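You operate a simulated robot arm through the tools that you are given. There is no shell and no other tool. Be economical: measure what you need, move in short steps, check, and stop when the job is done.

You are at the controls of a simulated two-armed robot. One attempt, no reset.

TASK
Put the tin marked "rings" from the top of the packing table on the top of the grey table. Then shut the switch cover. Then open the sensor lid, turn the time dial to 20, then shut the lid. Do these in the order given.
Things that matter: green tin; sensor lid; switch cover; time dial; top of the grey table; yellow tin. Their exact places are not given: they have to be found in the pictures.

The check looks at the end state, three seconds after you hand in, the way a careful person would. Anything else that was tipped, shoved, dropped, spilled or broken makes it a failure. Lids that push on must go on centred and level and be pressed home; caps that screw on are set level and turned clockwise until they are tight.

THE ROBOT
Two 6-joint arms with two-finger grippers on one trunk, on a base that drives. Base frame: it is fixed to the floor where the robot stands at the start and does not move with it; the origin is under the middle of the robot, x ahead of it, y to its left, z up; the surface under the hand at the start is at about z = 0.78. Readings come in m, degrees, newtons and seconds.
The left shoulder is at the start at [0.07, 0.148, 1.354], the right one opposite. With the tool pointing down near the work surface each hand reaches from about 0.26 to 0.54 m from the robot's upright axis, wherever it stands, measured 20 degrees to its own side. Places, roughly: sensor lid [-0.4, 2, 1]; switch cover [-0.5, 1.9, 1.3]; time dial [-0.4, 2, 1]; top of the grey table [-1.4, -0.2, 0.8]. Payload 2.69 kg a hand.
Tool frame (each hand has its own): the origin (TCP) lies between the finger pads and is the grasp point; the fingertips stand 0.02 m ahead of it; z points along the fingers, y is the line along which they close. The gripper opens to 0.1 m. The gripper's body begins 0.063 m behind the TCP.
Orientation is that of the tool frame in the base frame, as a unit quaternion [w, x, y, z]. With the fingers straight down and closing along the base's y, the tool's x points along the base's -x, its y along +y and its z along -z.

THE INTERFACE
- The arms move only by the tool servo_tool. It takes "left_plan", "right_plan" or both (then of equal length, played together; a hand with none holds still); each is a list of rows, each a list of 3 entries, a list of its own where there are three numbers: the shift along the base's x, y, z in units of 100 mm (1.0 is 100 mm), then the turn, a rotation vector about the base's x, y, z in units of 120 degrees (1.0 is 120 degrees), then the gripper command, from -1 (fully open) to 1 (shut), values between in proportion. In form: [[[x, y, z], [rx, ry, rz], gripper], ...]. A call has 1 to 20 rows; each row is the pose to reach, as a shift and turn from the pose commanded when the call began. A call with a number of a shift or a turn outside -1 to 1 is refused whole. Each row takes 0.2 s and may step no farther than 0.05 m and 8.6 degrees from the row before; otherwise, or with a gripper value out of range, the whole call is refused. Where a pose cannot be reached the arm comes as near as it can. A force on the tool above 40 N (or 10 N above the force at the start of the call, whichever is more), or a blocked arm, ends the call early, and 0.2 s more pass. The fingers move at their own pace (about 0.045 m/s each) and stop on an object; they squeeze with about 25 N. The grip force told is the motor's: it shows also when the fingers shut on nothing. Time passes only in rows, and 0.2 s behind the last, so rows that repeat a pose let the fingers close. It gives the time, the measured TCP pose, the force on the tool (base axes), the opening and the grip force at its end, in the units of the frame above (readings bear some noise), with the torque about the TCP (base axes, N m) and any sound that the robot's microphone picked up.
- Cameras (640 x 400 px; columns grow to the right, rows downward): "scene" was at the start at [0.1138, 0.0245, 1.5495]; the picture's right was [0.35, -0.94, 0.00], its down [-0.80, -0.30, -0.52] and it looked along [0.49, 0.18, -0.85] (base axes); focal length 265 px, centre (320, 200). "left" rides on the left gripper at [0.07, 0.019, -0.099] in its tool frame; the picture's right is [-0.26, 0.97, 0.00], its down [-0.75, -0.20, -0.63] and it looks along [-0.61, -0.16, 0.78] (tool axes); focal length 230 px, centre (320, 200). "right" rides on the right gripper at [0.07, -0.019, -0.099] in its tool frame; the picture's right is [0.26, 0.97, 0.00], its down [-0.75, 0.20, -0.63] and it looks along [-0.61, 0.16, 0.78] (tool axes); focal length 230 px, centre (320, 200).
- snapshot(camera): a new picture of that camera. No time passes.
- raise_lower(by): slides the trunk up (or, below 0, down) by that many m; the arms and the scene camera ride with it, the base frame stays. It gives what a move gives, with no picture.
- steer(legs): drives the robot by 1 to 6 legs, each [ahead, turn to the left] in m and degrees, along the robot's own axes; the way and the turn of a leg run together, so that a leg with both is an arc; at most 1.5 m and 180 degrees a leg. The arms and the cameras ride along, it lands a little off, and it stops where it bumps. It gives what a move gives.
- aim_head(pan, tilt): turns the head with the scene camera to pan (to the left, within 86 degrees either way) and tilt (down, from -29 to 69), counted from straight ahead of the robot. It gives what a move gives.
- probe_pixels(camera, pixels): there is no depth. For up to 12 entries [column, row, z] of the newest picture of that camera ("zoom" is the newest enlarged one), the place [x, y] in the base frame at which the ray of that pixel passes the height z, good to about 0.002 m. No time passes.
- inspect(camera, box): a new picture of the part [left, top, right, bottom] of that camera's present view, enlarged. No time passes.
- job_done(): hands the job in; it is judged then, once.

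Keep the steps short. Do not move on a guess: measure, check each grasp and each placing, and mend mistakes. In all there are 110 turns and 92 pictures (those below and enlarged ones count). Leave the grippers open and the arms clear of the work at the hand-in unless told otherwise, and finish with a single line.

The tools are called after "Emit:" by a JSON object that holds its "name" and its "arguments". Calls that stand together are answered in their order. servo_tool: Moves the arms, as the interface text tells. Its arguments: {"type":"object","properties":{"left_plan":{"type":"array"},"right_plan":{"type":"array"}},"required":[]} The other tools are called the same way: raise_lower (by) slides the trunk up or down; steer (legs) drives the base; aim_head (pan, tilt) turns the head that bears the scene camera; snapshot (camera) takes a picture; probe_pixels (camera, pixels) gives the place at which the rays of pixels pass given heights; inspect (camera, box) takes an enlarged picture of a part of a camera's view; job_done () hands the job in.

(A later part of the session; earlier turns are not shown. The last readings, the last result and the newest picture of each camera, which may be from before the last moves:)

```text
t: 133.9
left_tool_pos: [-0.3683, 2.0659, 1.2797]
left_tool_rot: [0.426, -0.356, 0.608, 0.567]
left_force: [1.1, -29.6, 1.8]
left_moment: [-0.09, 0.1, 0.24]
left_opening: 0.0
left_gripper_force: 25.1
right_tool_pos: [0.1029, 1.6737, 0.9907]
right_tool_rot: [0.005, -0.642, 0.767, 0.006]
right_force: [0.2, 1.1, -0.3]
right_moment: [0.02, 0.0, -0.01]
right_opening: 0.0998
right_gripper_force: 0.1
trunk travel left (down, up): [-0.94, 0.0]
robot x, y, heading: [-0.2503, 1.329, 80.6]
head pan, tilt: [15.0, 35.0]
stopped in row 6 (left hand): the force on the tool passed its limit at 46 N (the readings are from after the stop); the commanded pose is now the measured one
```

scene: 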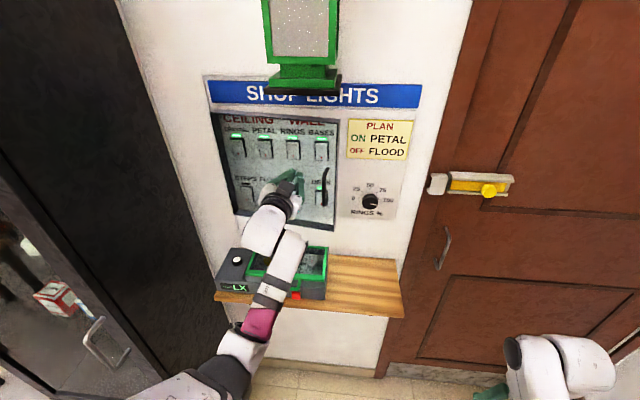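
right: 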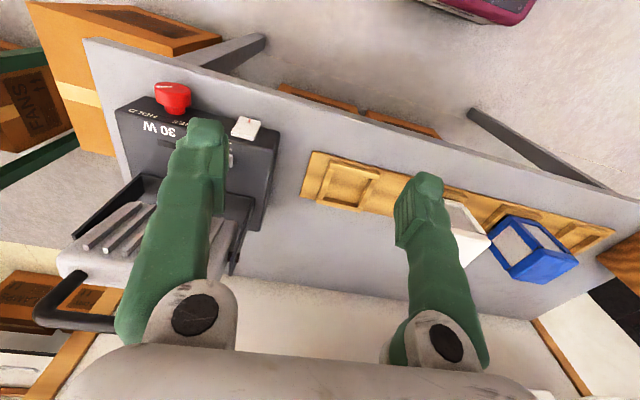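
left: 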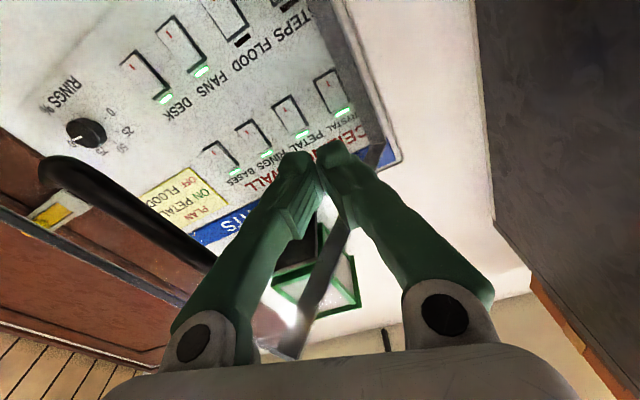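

It's firm at 46 N. I'll withdraw and check that the cover stays shut.

Emit:
{"name": "servo_tool", "arguments": {"left_plan": [[[0, -0.3, 0], [0, 0, 0], 1], [[0, -0.6, 0], [0, 0, 0], 1], [[0, -1.0, 0], [0, 0, 0], 1]]}}

Emit:
{"name": "steer", "arguments": {"legs": [[-0.25, 0]]}}

Emit:
{"name": "inspect", "arguments": {"camera": "scene", "box": [160, 50, 480, 330]}}

```text
t: 134.7
left_tool_pos: [-0.3689, 1.9751, 1.274]
left_tool_rot: [0.424, -0.358, 0.611, 0.564]
left_force: [-0.1, 0.1, 0.0]
left_moment: [-0.04, -0.02, 0.0]
left_opening: 0.0
left_gripper_force: 25.0
right_tool_pos: [0.1035, 1.6808, 0.9885]
right_tool_rot: [0.001, -0.642, 0.767, 0.002]
right_force: [0.4, 1.1, 0.4]
right_moment: [0.0, 0.02, 0.0]
right_opening: 0.1001
right_gripper_force: 0.1
trunk travel left (down, up): [-0.94, 0.0]
robot x, y, heading: [-0.2498, 1.325, 80.5]
head pan, tilt: [15.0, 35.0]
```

```text
t: 136.5
left_tool_pos: [-0.4118, 1.739, 1.2688]
left_tool_rot: [0.423, -0.36, 0.613, 0.562]
left_force: [1.6, 0.0, -0.3]
left_moment: [0.02, -0.03, -0.03]
left_opening: 0.0
left_gripper_force: 24.9
right_tool_pos: [0.0615, 1.4424, 0.9856]
right_tool_rot: [-0.002, -0.642, 0.766, 0.001]
right_force: [0.4, -0.1, 0.5]
right_moment: [-0.02, 0.02, -0.01]
right_opening: 0.1001
right_gripper_force: 0.0
trunk travel left (down, up): [-0.94, 0.0]
robot x, y, heading: [-0.2935, 1.0821, 80.3]
head pan, tilt: [15.0, 35.0]
```

```text
1.43 times, centred on (320, 190) of scene
```

zoom: 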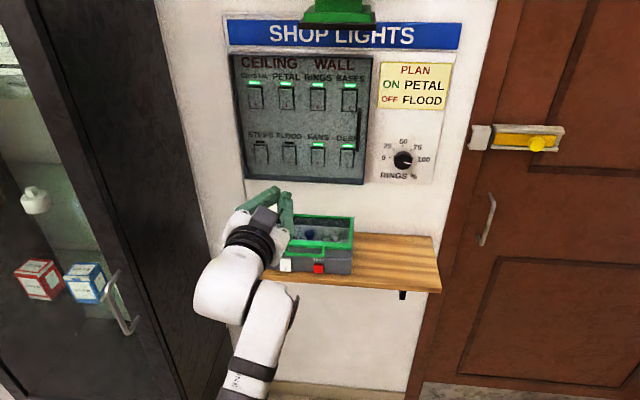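

The cover is flush and stays shut. Next I'll move the left hand aside and take a close look at the sensor box.

Emit:
{"name": "servo_tool", "arguments": {"left_plan": [[[-0.3, 0, 0.1], [0, 0, 0], -1], [[-0.6, 0, 0.1], [0, 0, 0], -1], [[-0.9, 0, 0.1], [0, 0, 0], -1]]}}

Emit:
{"name": "inspect", "arguments": {"camera": "scene", "box": [250, 170, 400, 270]}}

```text
t: 137.3
left_tool_pos: [-0.503, 1.7331, 1.281]
left_tool_rot: [0.425, -0.36, 0.611, 0.563]
left_force: [0.6, -0.2, -0.3]
left_moment: [0.01, 0.01, -0.01]
left_opening: 0.07
left_gripper_force: 0.0
right_tool_pos: [0.0609, 1.4388, 0.9887]
right_tool_rot: [0.002, -0.642, 0.767, 0.002]
right_force: [0.1, -0.6, -0.2]
right_moment: [0.0, -0.02, 0.03]
right_opening: 0.0999
right_gripper_force: 0.2
trunk travel left (down, up): [-0.94, 0.0]
robot x, y, heading: [-0.2917, 1.0841, 80.3]
head pan, tilt: [15.0, 35.0]
```

```text
4.00 times, centred on (325, 220) of scene
```

zoom: 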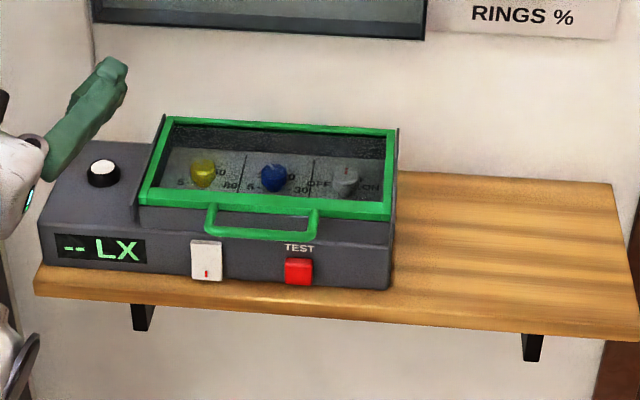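

The lid is green-framed, hinged at the wall side, with a green loop handle at zoom (262,225). Dials are inside. I'll measure it.

Emit:
{"name": "probe_pixels", "arguments": {"camera": "zoom", "pixels": [[45, 265, 0.905], [388, 288, 0.905], [388, 215, 0.96], [388, 215, 0.97], [42, 222, 0.95], [210, 230, 0.97], [315, 235, 0.97], [262, 240, 0.96], [262, 208, 0.98], [170, 118, 0.98], [395, 130, 0.98], [140, 200, 0.98]]}}

Emit:
{"name": "probe_pixels", "arguments": {"camera": "zoom", "pixels": [[610, 185, 0.905], [38, 288, 0.905], [625, 340, 0.905], [205, 170, 0.96], [273, 175, 0.96], [345, 178, 0.96], [300, 270, 0.93], [207, 260, 0.93], [388, 250, 0.93]]}}

```text
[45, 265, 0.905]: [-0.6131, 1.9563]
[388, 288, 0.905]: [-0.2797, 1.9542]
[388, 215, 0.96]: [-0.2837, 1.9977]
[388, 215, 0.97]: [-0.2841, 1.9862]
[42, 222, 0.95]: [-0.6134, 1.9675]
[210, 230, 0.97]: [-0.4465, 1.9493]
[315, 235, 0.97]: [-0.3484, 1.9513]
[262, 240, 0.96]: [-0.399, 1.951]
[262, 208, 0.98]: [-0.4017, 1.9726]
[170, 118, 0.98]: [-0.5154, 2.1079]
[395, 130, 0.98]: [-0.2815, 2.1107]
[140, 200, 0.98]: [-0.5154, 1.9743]
```

```text
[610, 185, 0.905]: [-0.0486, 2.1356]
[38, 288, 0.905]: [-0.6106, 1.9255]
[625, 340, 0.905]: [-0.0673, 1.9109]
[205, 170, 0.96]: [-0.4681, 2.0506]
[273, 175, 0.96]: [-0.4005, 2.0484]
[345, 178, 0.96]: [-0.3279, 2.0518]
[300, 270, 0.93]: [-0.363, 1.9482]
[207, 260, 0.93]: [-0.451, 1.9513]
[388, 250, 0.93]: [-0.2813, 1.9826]
```

Box: x from -0.613 to -0.28, front y≈1.955, top z≈0.96. Handle loop: x from -0.446 to -0.348, y≈1.945, z≈0.965. I'll lower the trunk for easier reach and level the left hand, with fingers shut.

Emit:
{"name": "raise_lower", "arguments": {"by": -0.25}}

Emit:
{"name": "servo_tool", "arguments": {"left_plan": [[[0, 0, -0.1], [0, -0.065, 0.018], 1], [[0, 0, -0.2], [0, -0.13, 0.036], 1], [[0, 0, -0.3], [0, -0.188, 0.054], 1], [[0, 0, -0.3], [0, -0.188, 0.054], 1]]}}

Emit:
{"name": "aim_head", "arguments": {"pan": 10, "tilt": 30}}

Emit:
{"name": "snapshot", "arguments": {"camera": "scene"}}

```text
t: 139.9
left_tool_pos: [-0.501, 1.7344, 1.0318]
left_tool_rot: [0.424, -0.359, 0.612, 0.563]
left_force: [0.1, 0.3, -0.1]
left_moment: [-0.02, 0.02, -0.02]
left_opening: 0.1002
left_gripper_force: 0.1
right_tool_pos: [0.0619, 1.4363, 0.7373]
right_tool_rot: [0.0, -0.642, 0.767, 0.002]
right_force: [0.2, -0.4, 0.1]
right_moment: [-0.02, -0.02, -0.01]
right_opening: 0.1
right_gripper_force: 0.1
trunk travel left (down, up): [-0.69, 0.25]
robot x, y, heading: [-0.2924, 1.0839, 80.2]
head pan, tilt: [15.0, 35.0]
```

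```text
t: 140.9
left_tool_pos: [-0.4998, 1.7344, 0.9993]
left_tool_rot: [0.503, -0.498, 0.495, 0.504]
left_force: [-0.1, 0.0, 0.4]
left_moment: [0.03, 0.0, 0.02]
left_opening: 0.0115
left_gripper_force: 0.2
right_tool_pos: [0.0616, 1.4388, 0.7379]
right_tool_rot: [0.002, -0.642, 0.766, 0.002]
right_force: [-0.5, 0.7, -0.2]
right_moment: [0.0, -0.02, -0.03]
right_opening: 0.1001
right_gripper_force: 0.2
trunk travel left (down, up): [-0.69, 0.25]
robot x, y, heading: [-0.2921, 1.0859, 80.5]
head pan, tilt: [15.0, 35.0]
```

```text
t: 141.6
left_tool_pos: [-0.501, 1.7331, 0.9997]
left_tool_rot: [0.504, -0.497, 0.496, 0.504]
left_force: [-0.4, -0.3, -0.6]
left_moment: [0.0, 0.01, 0.02]
left_opening: 0.0
left_gripper_force: 24.6
right_tool_pos: [0.0625, 1.4389, 0.7374]
right_tool_rot: [0.002, -0.642, 0.767, 0.002]
right_force: [1.2, 0.4, -0.1]
right_moment: [0.01, -0.03, -0.03]
right_opening: 0.1001
right_gripper_force: 0.1
trunk travel left (down, up): [-0.69, 0.25]
robot x, y, heading: [-0.2912, 1.0853, 80.5]
head pan, tilt: [10.0, 30.0]
```

```text
33 pictures are left
```

scene: 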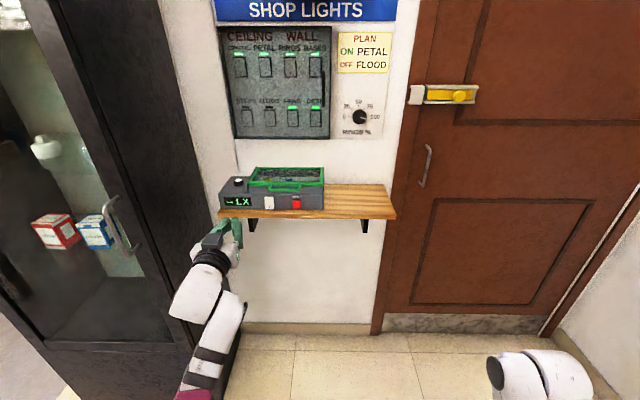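

The hand now points straight at the wall. I'll drive ahead 0.1 m, then move to x=-0.40, z=0.95 in front of the handle and look.

Emit:
{"name": "steer", "arguments": {"legs": [[0.1, 0]]}}

Emit:
{"name": "servo_tool", "arguments": {"left_plan": [[[0.3, 0, -0.15], [0, 0, 0], 1], [[0.6, 0, -0.35], [0, 0, 0], 1], [[0.85, 0, -0.5], [0, 0, 0], 1], [[0.85, 0, -0.5], [0, 0, 0], 1]]}}

Emit:
{"name": "snapshot", "arguments": {"camera": "left"}}

Emit:
{"name": "inspect", "arguments": {"camera": "scene", "box": [200, 130, 360, 260]}}

```text
t: 142.7
left_tool_pos: [-0.4829, 1.8302, 1.0008]
left_tool_rot: [0.503, -0.497, 0.495, 0.505]
left_force: [-0.2, -0.2, -0.6]
left_moment: [-0.01, 0.0, 0.0]
left_opening: 0.0001
left_gripper_force: 24.9
right_tool_pos: [0.0779, 1.5356, 0.7375]
right_tool_rot: [0.001, -0.641, 0.767, 0.002]
right_force: [-1.1, -0.1, -0.1]
right_moment: [0.03, 0.0, 0.0]
right_opening: 0.1
right_gripper_force: 0.1
trunk travel left (down, up): [-0.69, 0.25]
robot x, y, heading: [-0.2775, 1.1823, 80.6]
head pan, tilt: [10.0, 30.0]
```

```text
t: 143.7
left_tool_pos: [-0.3966, 1.831, 0.9492]
left_tool_rot: [0.504, -0.497, 0.495, 0.504]
left_force: [0.6, -0.4, 0.4]
left_moment: [-0.01, 0.03, 0.0]
left_opening: 0.0001
left_gripper_force: 24.8
right_tool_pos: [0.079, 1.5358, 0.7381]
right_tool_rot: [0.001, -0.642, 0.767, 0.002]
right_force: [-0.9, 0.2, -0.1]
right_moment: [-0.03, 0.01, -0.01]
right_opening: 0.1001
right_gripper_force: 0.0
trunk travel left (down, up): [-0.69, 0.25]
robot x, y, heading: [-0.2721, 1.1785, 80.3]
head pan, tilt: [10.0, 30.0]
```

```text
32 pictures are left
```

left: 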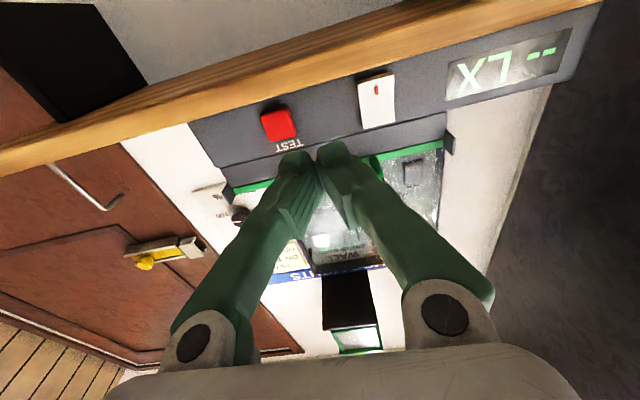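

```text
3.08 times, centred on (280, 195) of scene
```

zoom: 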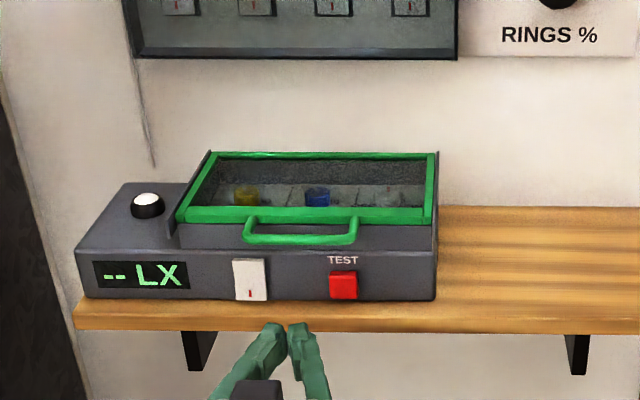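

Emit:
{"name": "probe_pixels", "arguments": {"camera": "zoom", "pixels": [[300, 240, 0.96], [300, 240, 0.98], [300, 240, 1.0], [246, 240, 0.98], [356, 242, 0.98], [437, 300, 0.905], [437, 250, 0.95], [300, 213, 0.98], [300, 213, 1.0], [252, 283, 0.93], [343, 285, 0.93]]}}

Emit:
{"name": "inspect", "arguments": {"camera": "left", "box": [180, 60, 480, 260]}}

```text
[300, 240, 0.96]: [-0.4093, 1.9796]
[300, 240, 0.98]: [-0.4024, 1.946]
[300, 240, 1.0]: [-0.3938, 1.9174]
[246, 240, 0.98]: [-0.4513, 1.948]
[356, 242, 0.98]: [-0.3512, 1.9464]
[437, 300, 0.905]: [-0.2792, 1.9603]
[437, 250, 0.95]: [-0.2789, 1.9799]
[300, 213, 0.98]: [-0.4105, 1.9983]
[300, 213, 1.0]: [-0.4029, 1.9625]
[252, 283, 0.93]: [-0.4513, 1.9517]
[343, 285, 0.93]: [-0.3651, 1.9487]
```

```text
2.00 times, centred on (330, 160) of left
```

zoom: 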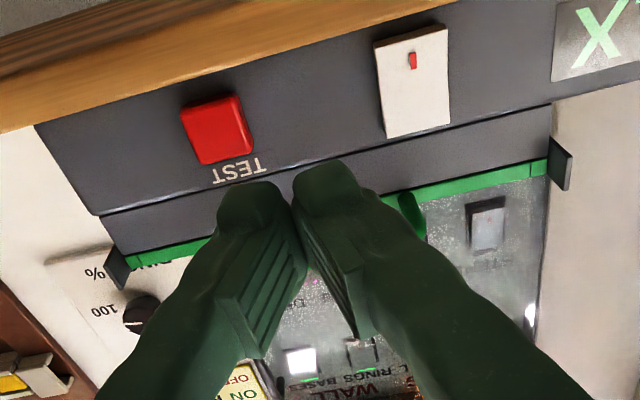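

The handle bar is near y≈1.93, z≈0.99, so going under it at z=0.95 is safe. I'll advance until the tips are just short of the front face (y≈1.942).

Emit:
{"name": "servo_tool", "arguments": {"left_plan": [[[-0.03, 0.3, 0], [0, 0, 0], 1], [[-0.03, 0.6, 0], [0, 0, 0], 1], [[-0.03, 0.9, 0], [0, 0, 0], 1], [[-0.03, 0.9, 0], [0, 0, 0], 1]]}}

Emit:
{"name": "inspect", "arguments": {"camera": "scene", "box": [200, 130, 360, 260]}}

```text
t: 144.7
left_tool_pos: [-0.4013, 1.9191, 0.9521]
left_tool_rot: [0.504, -0.496, 0.495, 0.505]
left_force: [0.3, -10.2, -1.4]
left_moment: [-0.09, 0.09, -0.02]
left_opening: 0.0001
left_gripper_force: 29.0
right_tool_pos: [0.079, 1.534, 0.7376]
right_tool_rot: [0.002, -0.642, 0.767, 0.002]
right_force: [0.2, -0.6, 0.0]
right_moment: [-0.01, -0.01, 0.02]
right_opening: 0.1001
right_gripper_force: 0.0
trunk travel left (down, up): [-0.69, 0.25]
robot x, y, heading: [-0.2759, 1.1795, 80.4]
head pan, tilt: [10.0, 30.0]
```

```text
3.08 times, centred on (280, 195) of scene
```

zoom: 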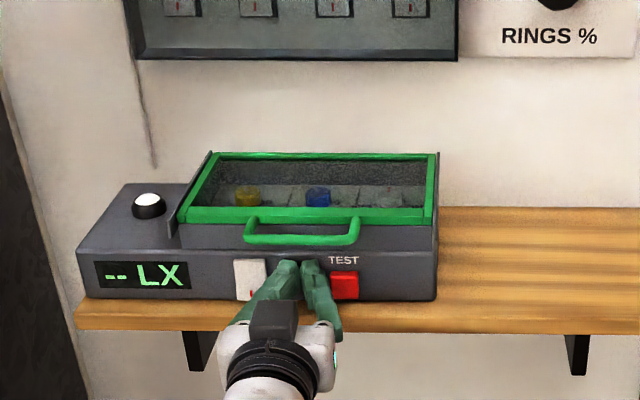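

The tips touch the front face at y≈1.94, between the buttons. I'll back off 4 mm and raise slowly under the handle.

Emit:
{"name": "servo_tool", "arguments": {"left_plan": [[[0, -0.05, 0], [0, 0, 0], 1], [[0, -0.05, 0.12], [0, 0, 0], 1], [[0, -0.05, 0.24], [0, 0, 0], 1], [[0, -0.05, 0.36], [0, 0, 0], 1], [[0, -0.05, 0.48], [0, 0, 0], 1]]}}

Emit:
{"name": "inspect", "arguments": {"camera": "scene", "box": [200, 130, 360, 260]}}

```text
t: 145.9
left_tool_pos: [-0.4015, 1.9185, 0.9917]
left_tool_rot: [0.5, -0.5, 0.497, 0.502]
left_force: [2.0, -4.3, -14.5]
left_moment: [0.26, 0.2, -0.05]
left_opening: 0.0001
left_gripper_force: 29.4
right_tool_pos: [0.0784, 1.5362, 0.7363]
right_tool_rot: [-0.001, -0.642, 0.767, 0.001]
right_force: [-0.4, 0.1, -0.2]
right_moment: [-0.03, 0.0, 0.0]
right_opening: 0.1003
right_gripper_force: 0.1
trunk travel left (down, up): [-0.69, 0.25]
robot x, y, heading: [-0.2759, 1.1807, 80.1]
head pan, tilt: [10.0, 30.0]
```

```text
3.08 times, centred on (280, 195) of scene
```

zoom: 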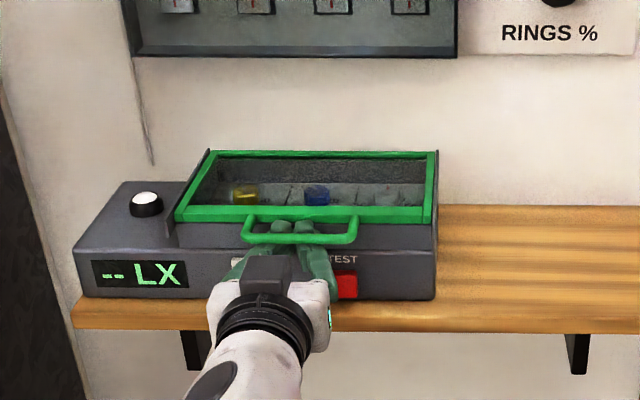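

The fingers are under the bar with 14 N upward load. I'll keep raising.

Emit:
{"name": "servo_tool", "arguments": {"left_plan": [[[0, 0, 0.12], [0, 0, 0], 1], [[0, 0, 0.24], [0, 0, 0], 1], [[0, 0.02, 0.36], [0, 0, 0], 1], [[0, 0.05, 0.48], [0, 0, 0], 1]]}}

Emit:
{"name": "inspect", "arguments": {"camera": "scene", "box": [200, 130, 360, 260]}}

```text
t: 146.3
left_tool_pos: [-0.4031, 1.9171, 0.9925]
left_tool_rot: [-0.494, 0.506, -0.501, -0.498]
left_force: [0.5, 2.8, -9.8]
left_moment: [0.09, 0.09, 0.01]
left_opening: 0.0001
left_gripper_force: 29.2
right_tool_pos: [0.0786, 1.5354, 0.7369]
right_tool_rot: [0.0, -0.641, 0.767, 0.002]
right_force: [0.3, 0.0, 0.3]
right_moment: [0.0, 0.03, -0.01]
right_opening: 0.1
right_gripper_force: 0.0
trunk travel left (down, up): [-0.69, 0.25]
robot x, y, heading: [-0.2782, 1.1823, 80.4]
head pan, tilt: [10.0, 30.0]
stopped in row 1 (left hand): the force on the tool passed its limit at 45 N (the readings are from after the stop); the commanded pose is now the measured one
```

```text
3.08 times, centred on (280, 195) of scene
```

zoom: 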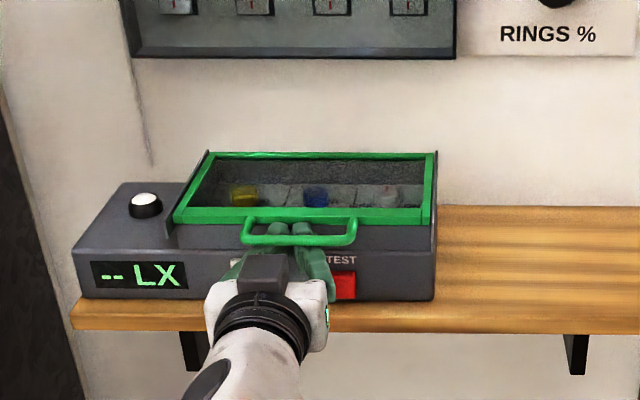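

It's blocked at 45 N. The tips may be wedged under the lid's edge. I'll lower 10 mm, draw back 12 mm so the fingers sit only under the bar, and try again.

Emit:
{"name": "servo_tool", "arguments": {"left_plan": [[[0, 0, -0.1], [0, 0, 0], 1], [[0, -0.12, -0.1], [0, 0, 0], 1], [[0, -0.12, 0], [0, 0, 0], 1], [[0, -0.12, 0.1], [0, 0, 0], 1], [[0, -0.12, 0.2], [0, 0, 0], 1], [[0, -0.12, 0.3], [0, 0, 0], 1]]}}

Emit:
{"name": "inspect", "arguments": {"camera": "scene", "box": [200, 130, 360, 260]}}

```text
t: 147.4
left_tool_pos: [-0.4042, 1.9034, 0.9924]
left_tool_rot: [-0.487, 0.515, -0.507, -0.491]
left_force: [1.0, 4.2, -9.0]
left_moment: [-0.09, 0.02, -0.02]
left_opening: 0.0063
left_gripper_force: 29.7
right_tool_pos: [0.0792, 1.5363, 0.7372]
right_tool_rot: [-0.001, -0.641, 0.768, 0.001]
right_force: [-0.2, -1.3, 1.2]
right_moment: [0.05, 0.04, 0.0]
right_opening: 0.0999
right_gripper_force: 0.0
trunk travel left (down, up): [-0.69, 0.25]
robot x, y, heading: [-0.2717, 1.1832, 80.4]
head pan, tilt: [10.0, 30.0]
stopped in row 5 (left hand): the force on the tool passed its limit at 45 N (the readings are from after the stop); the commanded pose is now the measured one
```

```text
3.08 times, centred on (280, 195) of scene
```

zoom: 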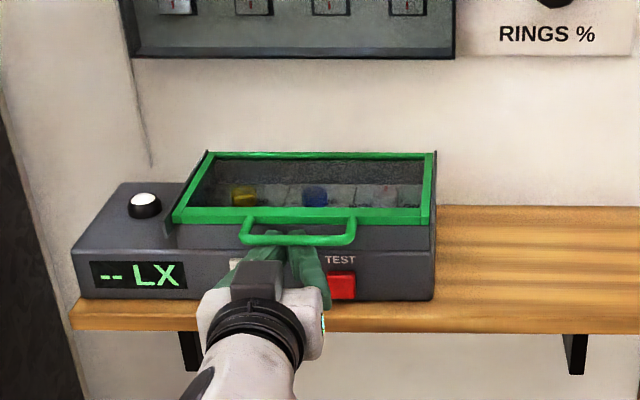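

Emit:
{"name": "snapshot", "arguments": {"camera": "left"}}

Emit:
{"name": "inspect", "arguments": {"camera": "scene", "box": [240, 170, 320, 220]}}

```text
25 pictures are left
```

left: 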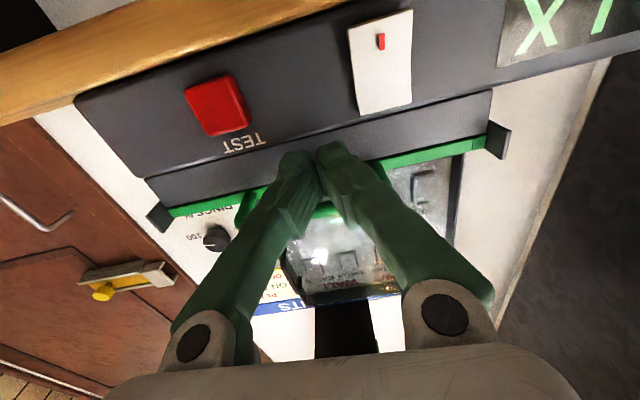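

```text
8.00 times, centred on (280, 195) of scene
```

zoom: 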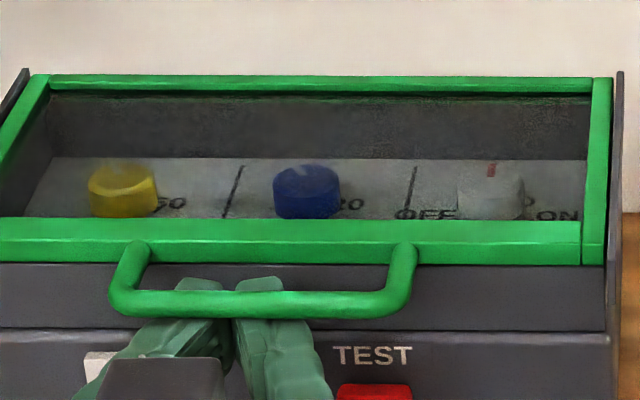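

The fingers are correctly under the bar. The lid may be stiff or latched, so I'll raise very slowly in 2 mm steps.

Emit:
{"name": "servo_tool", "arguments": {"left_plan": [[[0, 0, 0.02], [0, 0, 0], 1], [[0, 0, 0.04], [0, 0, 0], 1], [[0, 0, 0.06], [0, 0, 0], 1], [[0, 0, 0.08], [0, 0, 0], 1], [[0, 0, 0.1], [0, 0, 0], 1], [[0, 0, 0.12], [0, 0, 0], 1], [[0, 0, 0.14], [0, 0, 0], 1], [[0, 0, 0.16], [0, 0, 0], 1], [[0, 0, 0.18], [0, 0, 0], 1], [[0, 0, 0.2], [0, 0, 0], 1]]}}

```text
t: 148.5
left_tool_pos: [-0.406, 1.9034, 0.9931]
left_tool_rot: [-0.481, 0.521, -0.51, -0.487]
left_force: [0.0, 2.0, -8.4]
left_moment: [-0.06, 0.07, 0.06]
left_opening: 0.0
left_gripper_force: 29.5
right_tool_pos: [0.08, 1.5352, 0.7385]
right_tool_rot: [0.0, -0.64, 0.768, 0.001]
right_force: [0.3, -0.8, 0.2]
right_moment: [0.03, 0.03, 0.0]
right_opening: 0.1001
right_gripper_force: 0.0
trunk travel left (down, up): [-0.69, 0.25]
robot x, y, heading: [-0.2813, 1.1828, 80.1]
head pan, tilt: [10.0, 30.0]
stopped in row 5 (left hand): the force on the tool passed its limit at 41 N (the readings are from after the stop); the commanded pose is now the measured one
```

The lid is rigid against lifting, and there are side rails along both edges, so it may slide rather than hinge. A proper grip on the bar will tell. I'll retreat, level, and roll the hand 90° so the fingers close vertically.

Emit:
{"name": "servo_tool", "arguments": {"left_plan": [[[0, 0, -0.15], [0.01, 0, 0], 1], [[0, -0.3, -0.15], [0.02, 0, 0], 1], [[0, -0.6, 0], [0.03, 0, 0], 1], [[0, -0.9, 0.15], [0.03, 0, 0], 1]]}}

Emit:
{"name": "servo_tool", "arguments": {"left_plan": [[[0, 0, 0], [0, 0.07, 0], -1], [[0, 0, 0], [0, 0.14, 0], -1], [[0, 0, 0], [0, 0.21, 0], -1], [[0, 0, 0], [0, 0.28, 0], -1], [[0, 0, 0], [0, 0.35, 0], -1], [[0, 0, 0], [0, 0.42, 0], -1], [[0, 0, 0], [0, 0.49, 0], -1], [[0, 0, 0], [0, 0.56, 0], -1], [[0, 0, 0], [0, 0.63, 0], -1], [[0, 0, 0], [0, 0.69, 0], -1], [[0, 0, 0], [0, 0.75, 0], -1], [[0, 0, 0], [0, 0.75, 0], -1]]}}

Emit:
{"name": "snapshot", "arguments": {"camera": "left"}}

```text
t: 149.5
left_tool_pos: [-0.4054, 1.8106, 1.0121]
left_tool_rot: [0.499, -0.503, 0.492, 0.506]
left_force: [0.0, 0.7, 0.0]
left_moment: [0.01, -0.04, -0.02]
left_opening: 0.0002
left_gripper_force: 29.4
right_tool_pos: [0.0793, 1.5321, 0.7364]
right_tool_rot: [0.001, -0.641, 0.767, 0.001]
right_force: [0.0, -0.1, -0.8]
right_moment: [0.01, -0.01, -0.04]
right_opening: 0.1002
right_gripper_force: 0.0
trunk travel left (down, up): [-0.69, 0.25]
robot x, y, heading: [-0.2768, 1.179, 80.4]
head pan, tilt: [10.0, 30.0]
```

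```text
t: 152.1
left_tool_pos: [-0.4057, 1.8125, 1.0112]
left_tool_rot: [0.005, 0.002, 0.701, 0.713]
left_force: [-0.6, 0.3, 0.7]
left_moment: [0.0, -0.03, -0.02]
left_opening: 0.1001
left_gripper_force: 0.1
right_tool_pos: [0.0794, 1.5346, 0.7374]
right_tool_rot: [0.001, -0.641, 0.768, 0.001]
right_force: [0.2, 0.1, 0.5]
right_moment: [-0.04, -0.01, -0.01]
right_opening: 0.1001
right_gripper_force: 0.0
trunk travel left (down, up): [-0.69, 0.25]
robot x, y, heading: [-0.2753, 1.1782, 80.2]
head pan, tilt: [10.0, 30.0]
```

```text
23 pictures are left
```

left: 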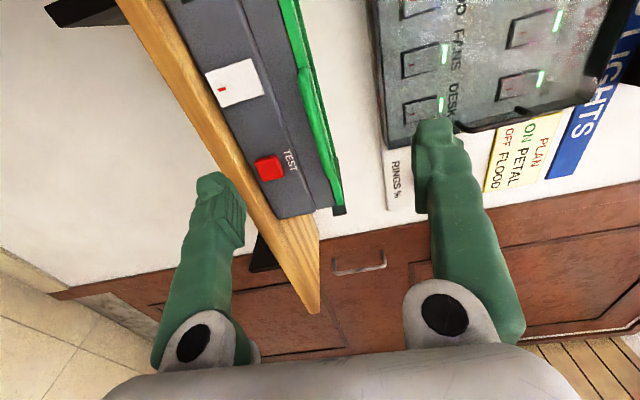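

The roll worked and the fingers are now one above the other. I'll advance to y≈1.907 and close on the bar.

Emit:
{"name": "servo_tool", "arguments": {"left_plan": [[[0, 0.3, -0.02], [0, 0, 0], -1], [[0, 0.6, -0.03], [0, 0, 0], -1], [[0, 0.95, -0.03], [0, 0, 0], -1], [[0, 0.95, -0.03], [0, 0, 0], 1], [[0, 0.95, -0.03], [0, 0, 0], 1], [[0, 0.95, -0.03], [0, 0, 0], 1], [[0, 0.95, -0.03], [0, 0, 0], 1], [[0, 0.95, -0.03], [0, 0, 0], 1], [[0, 0.95, -0.03], [0, 0, 0], 1], [[0, 0.95, -0.03], [0, 0, 0], 1]]}}

Emit:
{"name": "inspect", "arguments": {"camera": "scene", "box": [220, 140, 340, 230]}}

```text
t: 154.3
left_tool_pos: [-0.4059, 1.9069, 1.0069]
left_tool_rot: [0.005, 0.002, 0.702, 0.712]
left_force: [-0.6, 1.6, 1.3]
left_moment: [0.01, 0.12, -0.03]
left_opening: 0.006
left_gripper_force: 30.0
right_tool_pos: [0.079, 1.5341, 0.7374]
right_tool_rot: [0.0, -0.641, 0.768, 0.002]
right_force: [-0.5, 0.0, 0.2]
right_moment: [-0.02, 0.01, 0.0]
right_opening: 0.1
right_gripper_force: 0.0
trunk travel left (down, up): [-0.69, 0.25]
robot x, y, heading: [-0.2751, 1.1809, 80.4]
head pan, tilt: [10.0, 30.0]
```

```text
4.44 times, centred on (280, 185) of scene
```

zoom: 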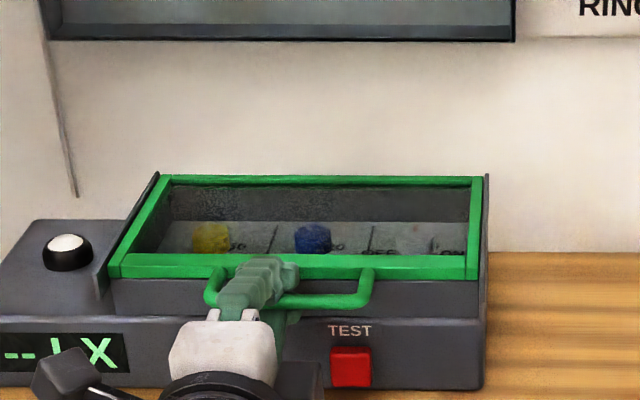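

The bar is gripped (6 mm). I'll pull gently toward me in small steps to test sliding.

Emit:
{"name": "servo_tool", "arguments": {"left_plan": [[[0, -0.05, 0], [0, 0, 0], 1], [[0, -0.1, 0], [0, 0, 0], 1], [[0, -0.15, 0], [0, 0, 0], 1], [[0, -0.2, 0], [0, 0, 0], 1]]}}

Emit:
{"name": "inspect", "arguments": {"camera": "scene", "box": [220, 140, 340, 230]}}

```text
t: 155.3
left_tool_pos: [-0.406, 1.8869, 1.0064]
left_tool_rot: [0.005, 0.0, 0.702, 0.712]
left_force: [-1.8, 0.5, 3.0]
left_moment: [0.0, 0.17, 0.02]
left_opening: 0.0062
left_gripper_force: 29.8
right_tool_pos: [0.0788, 1.5334, 0.7377]
right_tool_rot: [0.001, -0.641, 0.767, 0.002]
right_force: [0.8, 0.3, -0.6]
right_moment: [-0.02, 0.01, -0.01]
right_opening: 0.1
right_gripper_force: 0.2
trunk travel left (down, up): [-0.69, 0.25]
robot x, y, heading: [-0.2753, 1.1859, 80.0]
head pan, tilt: [10.0, 30.0]
```

```text
4.44 times, centred on (280, 185) of scene
```

zoom: 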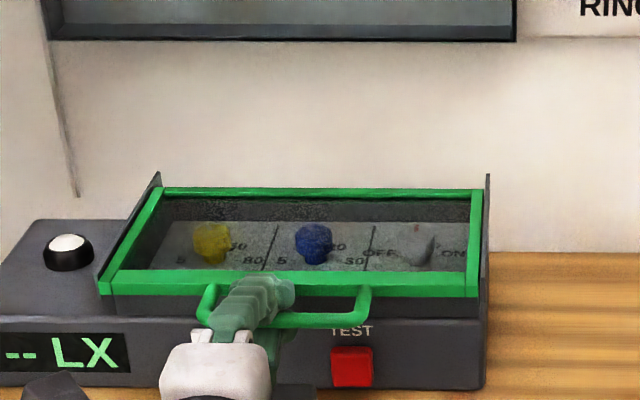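

The lid slides. I'll pull another 85 mm with the arm, watching for a stop.

Emit:
{"name": "servo_tool", "arguments": {"left_plan": [[[0, -0.15, 0], [0, 0, 0], 1], [[0, -0.3, 0], [0, 0, 0], 1], [[0, -0.45, 0], [0, 0, 0], 1], [[0, -0.6, 0], [0, 0, 0], 1], [[0, -0.75, 0], [0, 0, 0], 1], [[0, -0.85, 0], [0, 0, 0], 1]]}}

Emit:
{"name": "inspect", "arguments": {"camera": "scene", "box": [220, 140, 340, 230]}}

```text
t: 156.7
left_tool_pos: [-0.4063, 1.8007, 1.0075]
left_tool_rot: [0.004, 0.001, 0.701, 0.713]
left_force: [-1.6, -0.6, 2.0]
left_moment: [-0.03, 0.05, -0.15]
left_opening: 0.0057
left_gripper_force: 29.0
right_tool_pos: [0.0775, 1.5333, 0.7384]
right_tool_rot: [0.001, -0.641, 0.768, 0.002]
right_force: [0.0, 0.2, 0.3]
right_moment: [0.01, -0.02, 0.03]
right_opening: 0.1002
right_gripper_force: 0.2
trunk travel left (down, up): [-0.69, 0.25]
robot x, y, heading: [-0.2798, 1.184, 80.5]
head pan, tilt: [10.0, 30.0]
```

```text
4.44 times, centred on (280, 185) of scene
```

zoom: 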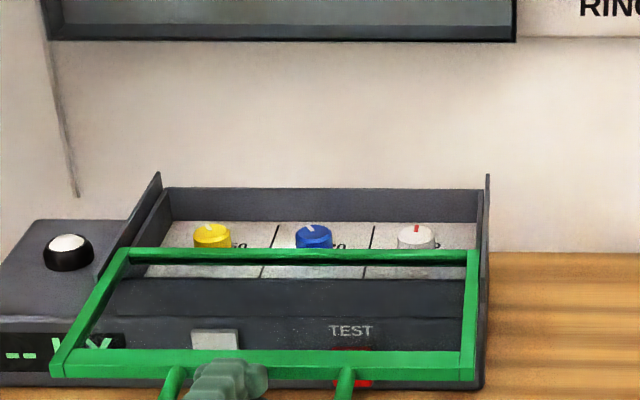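

The lid is about 105 mm open, with the dials exposed. I'll try a little further to see whether there's a stop.

Emit:
{"name": "servo_tool", "arguments": {"left_plan": [[[0, -0.05, 0], [0, 0, 0], 1], [[0, -0.1, 0], [0, 0, 0], 1], [[0, -0.15, 0], [0, 0, 0], 1]]}}

```text
t: 157.5
left_tool_pos: [-0.4053, 1.7927, 1.0077]
left_tool_rot: [0.005, 0.001, 0.701, 0.713]
left_force: [-7.8, 26.3, 14.6]
left_moment: [0.0, 0.08, 0.31]
left_opening: 0.006
left_gripper_force: 30.1
right_tool_pos: [0.0778, 1.537, 0.7369]
right_tool_rot: [0.0, -0.641, 0.768, 0.0]
right_force: [-0.3, -0.8, -0.2]
right_moment: [-0.03, 0.0, -0.03]
right_opening: 0.1
right_gripper_force: 0.0
trunk travel left (down, up): [-0.69, 0.25]
robot x, y, heading: [-0.2749, 1.1805, 80.2]
head pan, tilt: [10.0, 30.0]
```

There's a firm stop at 112 mm, so the lid is fully open. I'll release, retreat, raise the trunk and read the dials from above.

Emit:
{"name": "servo_tool", "arguments": {"left_plan": [[[0, 0.1, 0], [0, 0, 0], -0.5], [[0, 0.1, 0], [0, 0, 0], -0.8], [[0, 0.1, 0], [0, 0, 0], -0.8], [[0, 0.1, 0], [0, 0, 0], -0.8], [[0, -0.3, 0], [0, 0, 0], -0.8], [[0, -0.6, 0], [0, 0, 0], -0.8], [[-0.2, -0.8, 0], [0, 0, 0], -0.8]]}}

Emit:
{"name": "raise_lower", "arguments": {"by": 0.25}}

Emit:
{"name": "aim_head", "arguments": {"pan": 17, "tilt": 35}}

Emit:
{"name": "inspect", "arguments": {"camera": "scene", "box": [260, 150, 380, 230]}}

```text
t: 159.0
left_tool_pos: [-0.4425, 1.7367, 1.0217]
left_tool_rot: [-0.071, 0.057, 0.681, 0.727]
left_force: [-1.0, 0.5, 0.0]
left_moment: [0.0, 0.01, 0.01]
left_opening: 0.0898
left_gripper_force: 0.0
right_tool_pos: [0.0789, 1.5337, 0.7369]
right_tool_rot: [0.002, -0.641, 0.768, 0.002]
right_force: [0.6, -0.5, 0.4]
right_moment: [-0.04, -0.01, 0.04]
right_opening: 0.1002
right_gripper_force: 0.2
trunk travel left (down, up): [-0.69, 0.25]
robot x, y, heading: [-0.277, 1.182, 80.3]
head pan, tilt: [10.0, 30.0]
stopped in row 7 (left hand): the arm was blocked; the commanded pose is now the measured one
```

```text
t: 161.6
left_tool_pos: [-0.441, 1.7379, 1.2722]
left_tool_rot: [-0.07, 0.057, 0.681, 0.727]
left_force: [-0.6, -0.2, 0.4]
left_moment: [0.0, -0.01, 0.01]
left_opening: 0.09
left_gripper_force: 0.2
right_tool_pos: [0.0788, 1.5354, 0.9866]
right_tool_rot: [0.001, -0.641, 0.768, 0.003]
right_force: [0.8, -0.5, -1.0]
right_moment: [0.01, -0.01, 0.0]
right_opening: 0.1001
right_gripper_force: 0.1
trunk travel left (down, up): [-0.94, 0.0]
robot x, y, heading: [-0.278, 1.1819, 80.1]
head pan, tilt: [10.0, 30.0]
```

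```text
t: 162.2
left_tool_pos: [-0.439, 1.7382, 1.2727]
left_tool_rot: [-0.07, 0.056, 0.681, 0.727]
left_force: [0.1, 0.0, 0.1]
left_moment: [0.0, -0.01, -0.01]
left_opening: 0.09
left_gripper_force: 0.0
right_tool_pos: [0.0788, 1.5341, 0.9872]
right_tool_rot: [0.001, -0.641, 0.768, 0.001]
right_force: [0.4, -0.1, -0.4]
right_moment: [-0.03, -0.01, -0.01]
right_opening: 0.1
right_gripper_force: 0.1
trunk travel left (down, up): [-0.94, 0.0]
robot x, y, heading: [-0.2786, 1.1818, 80.2]
head pan, tilt: [17.0, 35.0]
```

```text
5.00 times, centred on (320, 190) of scene
```

zoom: 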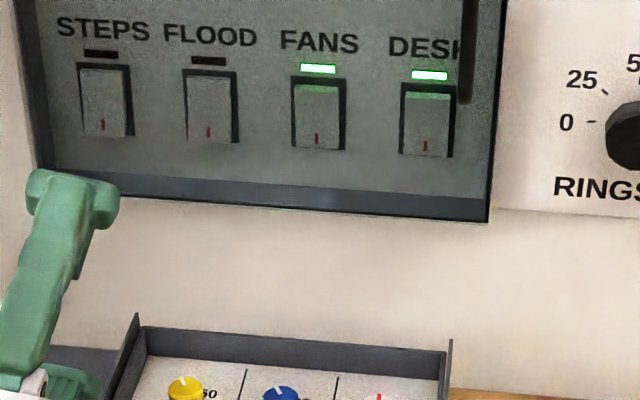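

Emit:
{"name": "inspect", "arguments": {"camera": "scene", "box": [280, 210, 360, 265]}}

```text
7.27 times, centred on (320, 238) of scene
```

zoom: 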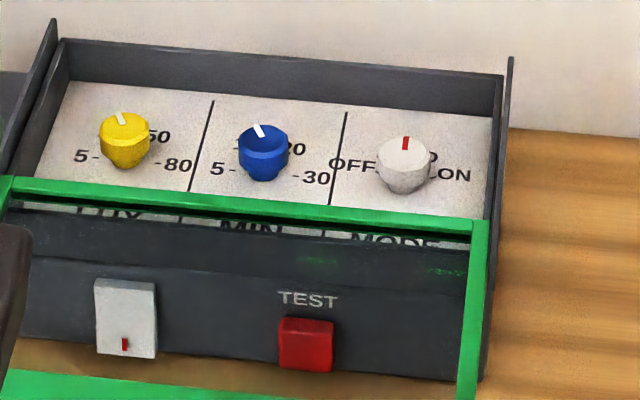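

The blue knob is labelled MIN, with marks 5, (10), 20, 30, so it's the time dial. Its pointer now points up and slightly left, near 10. The 20 mark is up-right, roughly 60° clockwise. I'll measure the knob.

Emit:
{"name": "probe_pixels", "arguments": {"camera": "zoom", "pixels": [[263, 141, 0.98], [263, 141, 0.99], [264, 168, 0.95], [264, 168, 0.96], [264, 168, 0.97], [238, 150, 0.975], [288, 152, 0.975], [495, 118, 0.96], [70, 82, 0.96], [500, 75, 0.99], [60, 40, 0.99], [485, 380, 0.905]]}}

```text
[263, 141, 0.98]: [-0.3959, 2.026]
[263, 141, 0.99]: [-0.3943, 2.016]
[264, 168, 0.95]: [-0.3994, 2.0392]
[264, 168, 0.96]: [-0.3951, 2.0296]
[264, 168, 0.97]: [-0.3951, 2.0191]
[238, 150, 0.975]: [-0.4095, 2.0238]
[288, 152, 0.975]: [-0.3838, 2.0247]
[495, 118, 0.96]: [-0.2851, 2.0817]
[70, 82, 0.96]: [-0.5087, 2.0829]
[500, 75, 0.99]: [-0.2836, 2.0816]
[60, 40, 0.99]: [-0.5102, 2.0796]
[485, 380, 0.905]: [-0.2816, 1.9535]
```

Knob centre (-0.396, 2.028), top z≈0.98, diameter ≈26 mm. The open lid lies just in front (back edge y≈1.97, z≈1.0). I'll point the left hand down with a 20° forward tilt, closing along x, which clears both the cover and the lid. First I'll roll it back.

Emit:
{"name": "servo_tool", "arguments": {"left_plan": [[[0, 0.05, 0], [0, -0.07, 0], -1], [[0, 0.1, 0], [0, -0.14, 0], -1], [[0, 0.1, 0], [0, -0.21, 0], -1], [[0, 0.1, 0], [0, -0.28, 0], -1], [[0, 0.1, 0], [0, -0.35, 0], -1], [[0, 0.1, 0], [0, -0.42, 0], -1], [[0, 0.1, 0], [0, -0.49, 0], -1], [[0, 0.1, 0], [0, -0.56, 0], -1], [[0, 0.1, 0], [0, -0.63, 0], -1], [[0, 0.1, 0], [0, -0.69, 0], -1], [[0, 0.1, 0], [0, -0.75, 0], -1]]}}

Emit:
{"name": "servo_tool", "arguments": {"left_plan": [[[0, -0.1, -0.15], [-0.065, 0, 0], -1], [[0, -0.2, -0.3], [-0.13, 0, 0], -1], [[0, -0.3, -0.45], [-0.195, 0, 0], -1], [[0, -0.4, -0.6], [-0.26, 0, 0], -1], [[0, -0.5, -0.7], [-0.325, 0, 0], -1], [[0, -0.6, -0.8], [-0.39, 0, 0], -1], [[0, -0.7, -0.9], [-0.455, 0, 0], -1], [[0, -0.7, -0.95], [-0.52, 0, 0], -1], [[0, -0.7, -0.95], [-0.583, 0, 0], -1]]}}

```text
t: 164.6
left_tool_pos: [-0.4456, 1.7477, 1.27]
left_tool_rot: [0.426, -0.473, 0.533, 0.557]
left_force: [-0.4, 0.6, 0.7]
left_moment: [-0.02, 0.01, -0.02]
left_opening: 0.0998
left_gripper_force: 0.0
right_tool_pos: [0.079, 1.5349, 0.9869]
right_tool_rot: [0.001, -0.641, 0.767, 0.001]
right_force: [0.7, 0.7, -0.4]
right_moment: [0.01, 0.02, 0.01]
right_opening: 0.1
right_gripper_force: 0.1
trunk travel left (down, up): [-0.94, 0.0]
robot x, y, heading: [-0.2774, 1.1811, 80.2]
head pan, tilt: [17.0, 35.0]
```

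```text
t: 166.6
left_tool_pos: [-0.4098, 1.7004, 1.1005]
left_tool_rot: [0.082, -0.637, 0.752, 0.15]
left_force: [-0.7, 0.2, 0.3]
left_moment: [0.0, 0.02, 0.02]
left_opening: 0.0999
left_gripper_force: 0.1
left hand out of reach, approached as far as the arm can: row 7, 8, 9
right_tool_pos: [0.0793, 1.5358, 0.9872]
right_tool_rot: [0.0, -0.641, 0.768, 0.0]
right_force: [0.8, 0.4, -0.8]
right_moment: [0.04, 0.02, 0.01]
right_opening: 0.1002
right_gripper_force: 0.1
trunk travel left (down, up): [-0.94, 0.0]
robot x, y, heading: [-0.2732, 1.1836, 80.4]
head pan, tilt: [17.0, 35.0]
```

The hand is tilted 20° as planned. I'll set its yaw to +28° (start of the turn), narrow the fingers to 50 mm, and drive ahead 0.28 m at this height.

Emit:
{"name": "servo_tool", "arguments": {"left_plan": [[[0, 0, 0], [0.0046, -0.0111, 0.06], 0], [[0, 0, 0], [0.009, -0.0223, 0.12], 0], [[0, 0, 0], [0.0137, -0.0334, 0.18], 0], [[0, 0, 0], [0.018, -0.0446, 0.241], 0], [[0, 0, 0], [0.0228, -0.0557, 0.3013], 0], [[0, 0, 0], [0.0228, -0.0557, 0.3013], 0]]}}

Emit:
{"name": "steer", "arguments": {"legs": [[0.28, 0]]}}

Emit:
{"name": "snapshot", "arguments": {"camera": "left"}}

```text
t: 168.0
left_tool_pos: [-0.4098, 1.7001, 1.1004]
left_tool_rot: [-0.09, 0.844, -0.507, -0.149]
left_force: [-0.1, 0.5, 0.5]
left_moment: [0.01, -0.02, 0.01]
left_opening: 0.0501
left_gripper_force: 0.0
right_tool_pos: [0.0796, 1.5334, 0.9873]
right_tool_rot: [0.001, -0.641, 0.768, 0.001]
right_force: [0.1, 0.3, 0.2]
right_moment: [-0.02, 0.0, 0.02]
right_opening: 0.1
right_gripper_force: 0.0
trunk travel left (down, up): [-0.94, 0.0]
robot x, y, heading: [-0.2754, 1.1855, 80.4]
head pan, tilt: [17.0, 35.0]
```

```text
t: 170.0
left_tool_pos: [-0.361, 1.9787, 1.102]
left_tool_rot: [-0.09, 0.843, -0.508, -0.15]
left_force: [0.2, 0.4, -0.1]
left_moment: [-0.01, 0.01, 0.03]
left_opening: 0.0502
left_gripper_force: 0.0
right_tool_pos: [0.1277, 1.8107, 0.9883]
right_tool_rot: [0.002, -0.64, 0.768, 0.002]
right_force: [0.2, 0.0, -0.7]
right_moment: [0.03, 0.0, 0.01]
right_opening: 0.0999
right_gripper_force: 0.2
trunk travel left (down, up): [-0.94, 0.0]
robot x, y, heading: [-0.2257, 1.4599, 80.4]
head pan, tilt: [17.0, 35.0]
```

```text
17 pictures are left
```

left: 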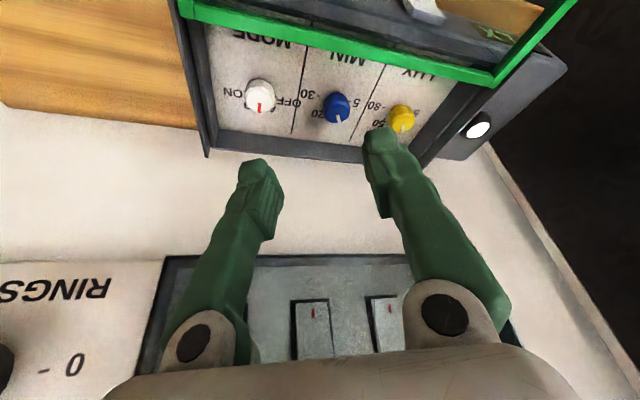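

Emit:
{"name": "probe_pixels", "arguments": {"camera": "left", "pixels": [[338, 105, 0.98], [338, 105, 0.97], [401, 115, 0.98], [259, 96, 0.98], [336, 114, 0.98], [322, 113, 0.96], [322, 96, 0.96], [348, 101, 0.96]]}}

Emit:
{"name": "inspect", "arguments": {"camera": "left", "box": [280, 65, 400, 145]}}

```text
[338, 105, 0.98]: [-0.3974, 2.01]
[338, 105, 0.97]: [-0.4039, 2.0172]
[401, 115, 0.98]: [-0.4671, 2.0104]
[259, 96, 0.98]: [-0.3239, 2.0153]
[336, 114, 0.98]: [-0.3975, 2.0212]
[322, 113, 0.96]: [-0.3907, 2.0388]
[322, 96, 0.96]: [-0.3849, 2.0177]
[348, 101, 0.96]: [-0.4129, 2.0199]
```

```text
5.00 times, centred on (340, 105) of left
```

zoom: 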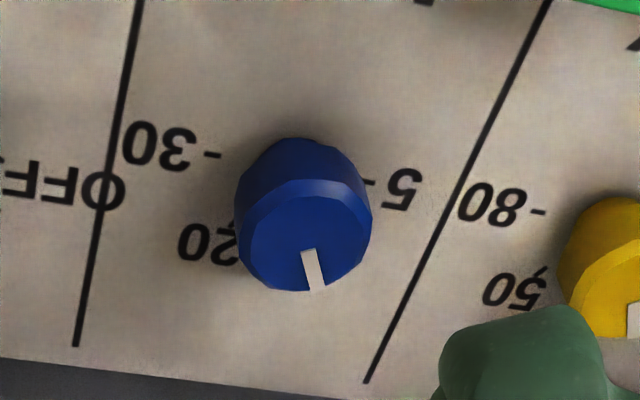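

Emit:
{"name": "probe_pixels", "arguments": {"camera": "zoom", "pixels": [[213, 155, 0.96], [370, 182, 0.96], [233, 222, 0.96], [205, 245, 0.96], [303, 237, 0.98], [308, 250, 0.98], [318, 290, 0.98], [240, 225, 0.98], [370, 240, 0.98], [295, 140, 0.96], [157, 145, 0.96], [405, 190, 0.96]]}}

```text
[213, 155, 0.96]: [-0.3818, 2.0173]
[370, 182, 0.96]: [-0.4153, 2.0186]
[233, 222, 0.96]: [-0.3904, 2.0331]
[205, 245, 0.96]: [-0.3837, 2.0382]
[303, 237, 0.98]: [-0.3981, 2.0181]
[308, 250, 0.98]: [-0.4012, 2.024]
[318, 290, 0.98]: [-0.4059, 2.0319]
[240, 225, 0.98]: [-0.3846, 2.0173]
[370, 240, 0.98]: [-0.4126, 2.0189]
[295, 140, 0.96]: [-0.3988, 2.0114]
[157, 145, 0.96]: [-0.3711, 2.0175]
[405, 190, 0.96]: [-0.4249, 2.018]
```

Ticks at 5, 20 and 30 lie at about -90°, +29° and +90° around the knob centre (-0.3986, 2.018). The pointer is at -29° (10), so the turn is about 59° clockwise. I'll move above the knob and partway down.

Emit:
{"name": "servo_tool", "arguments": {"left_plan": [[[-0.18, 0.18, 0], [0, 0, 0], 0], [[-0.36, 0.36, 0], [0, 0, 0], 0], [[-0.36, 0.36, -0.35], [0, 0, 0], 0], [[-0.36, 0.36, -0.7], [0, 0, 0], 0], [[-0.36, 0.36, -0.85], [0, 0, 0], 0], [[-0.36, 0.36, -0.85], [0, 0, 0], 0]]}}

Emit:
{"name": "snapshot", "arguments": {"camera": "left"}}

```text
t: 171.4
left_tool_pos: [-0.3968, 2.0175, 1.017]
left_tool_rot: [-0.091, 0.843, -0.509, -0.15]
left_force: [0.7, -0.4, 1.0]
left_moment: [-0.02, -0.01, 0.0]
left_opening: 0.0499
left_gripper_force: 0.0
right_tool_pos: [0.1283, 1.8138, 0.9868]
right_tool_rot: [0.0, -0.64, 0.768, 0.002]
right_force: [-0.3, 0.0, -0.2]
right_moment: [-0.02, 0.01, 0.0]
right_opening: 0.0998
right_gripper_force: 0.0
trunk travel left (down, up): [-0.94, 0.0]
robot x, y, heading: [-0.2282, 1.4632, 80.3]
head pan, tilt: [17.0, 35.0]
```

```text
15 pictures are left
```

left: 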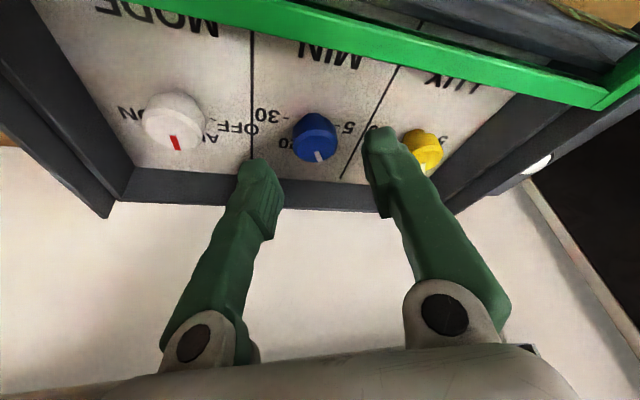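

Emit:
{"name": "probe_pixels", "arguments": {"camera": "left", "pixels": [[317, 140, 0.98], [317, 140, 0.985], [294, 135, 0.975], [337, 135, 0.975], [427, 155, 0.98], [174, 122, 0.98]]}}

```text
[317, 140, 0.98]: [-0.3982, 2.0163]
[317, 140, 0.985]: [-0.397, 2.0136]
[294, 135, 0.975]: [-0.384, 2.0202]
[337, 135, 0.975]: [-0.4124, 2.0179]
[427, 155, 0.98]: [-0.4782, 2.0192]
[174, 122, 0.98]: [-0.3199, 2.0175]
```

The knob centre is (-0.398, 2.0175). I'll descend 30 mm and close on it.

Emit:
{"name": "servo_tool", "arguments": {"left_plan": [[[-0.01, -0.03, -0.15], [0, 0, 0], 0], [[-0.01, -0.03, -0.25], [0, 0, 0], 0], [[-0.01, -0.03, -0.3], [0, 0, 0], 0], [[-0.01, -0.03, -0.3], [0, 0, 0], 0.3], [[-0.01, -0.03, -0.3], [0, 0, 0], 0.6], [[-0.01, -0.03, -0.3], [0, 0, 0], 1], [[-0.01, -0.03, -0.3], [0, 0, 0], 1]]}}

Emit:
{"name": "snapshot", "arguments": {"camera": "left"}}

```text
t: 172.2
left_tool_pos: [-0.4, 2.0136, 0.9974]
left_tool_rot: [-0.098, 0.842, -0.505, -0.162]
left_force: [-7.0, -4.5, 7.0]
left_moment: [0.18, -0.59, -0.28]
left_opening: 0.0385
left_gripper_force: 6.0
right_tool_pos: [0.1282, 1.8082, 0.9894]
right_tool_rot: [0.004, -0.641, 0.767, 0.004]
right_force: [0.4, -0.2, 0.5]
right_moment: [0.03, 0.01, 0.02]
right_opening: 0.0997
right_gripper_force: 0.0
trunk travel left (down, up): [-0.94, 0.0]
robot x, y, heading: [-0.2295, 1.4595, 80.2]
head pan, tilt: [17.0, 35.0]
stopped in row 4 (left hand): the force on the tool passed its limit at 42 N (the readings are from after the stop); the commanded pose is now the measured one
```

```text
14 pictures are left
```

left: 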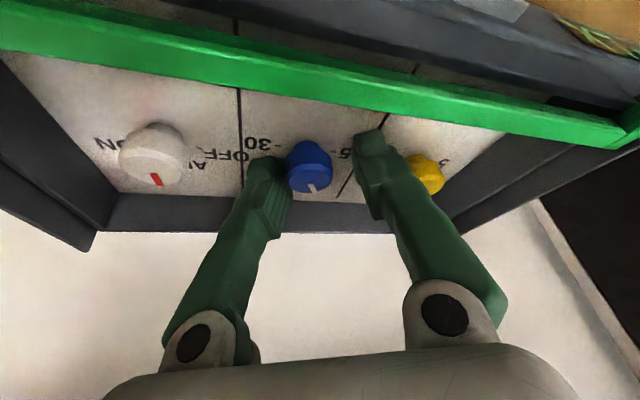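

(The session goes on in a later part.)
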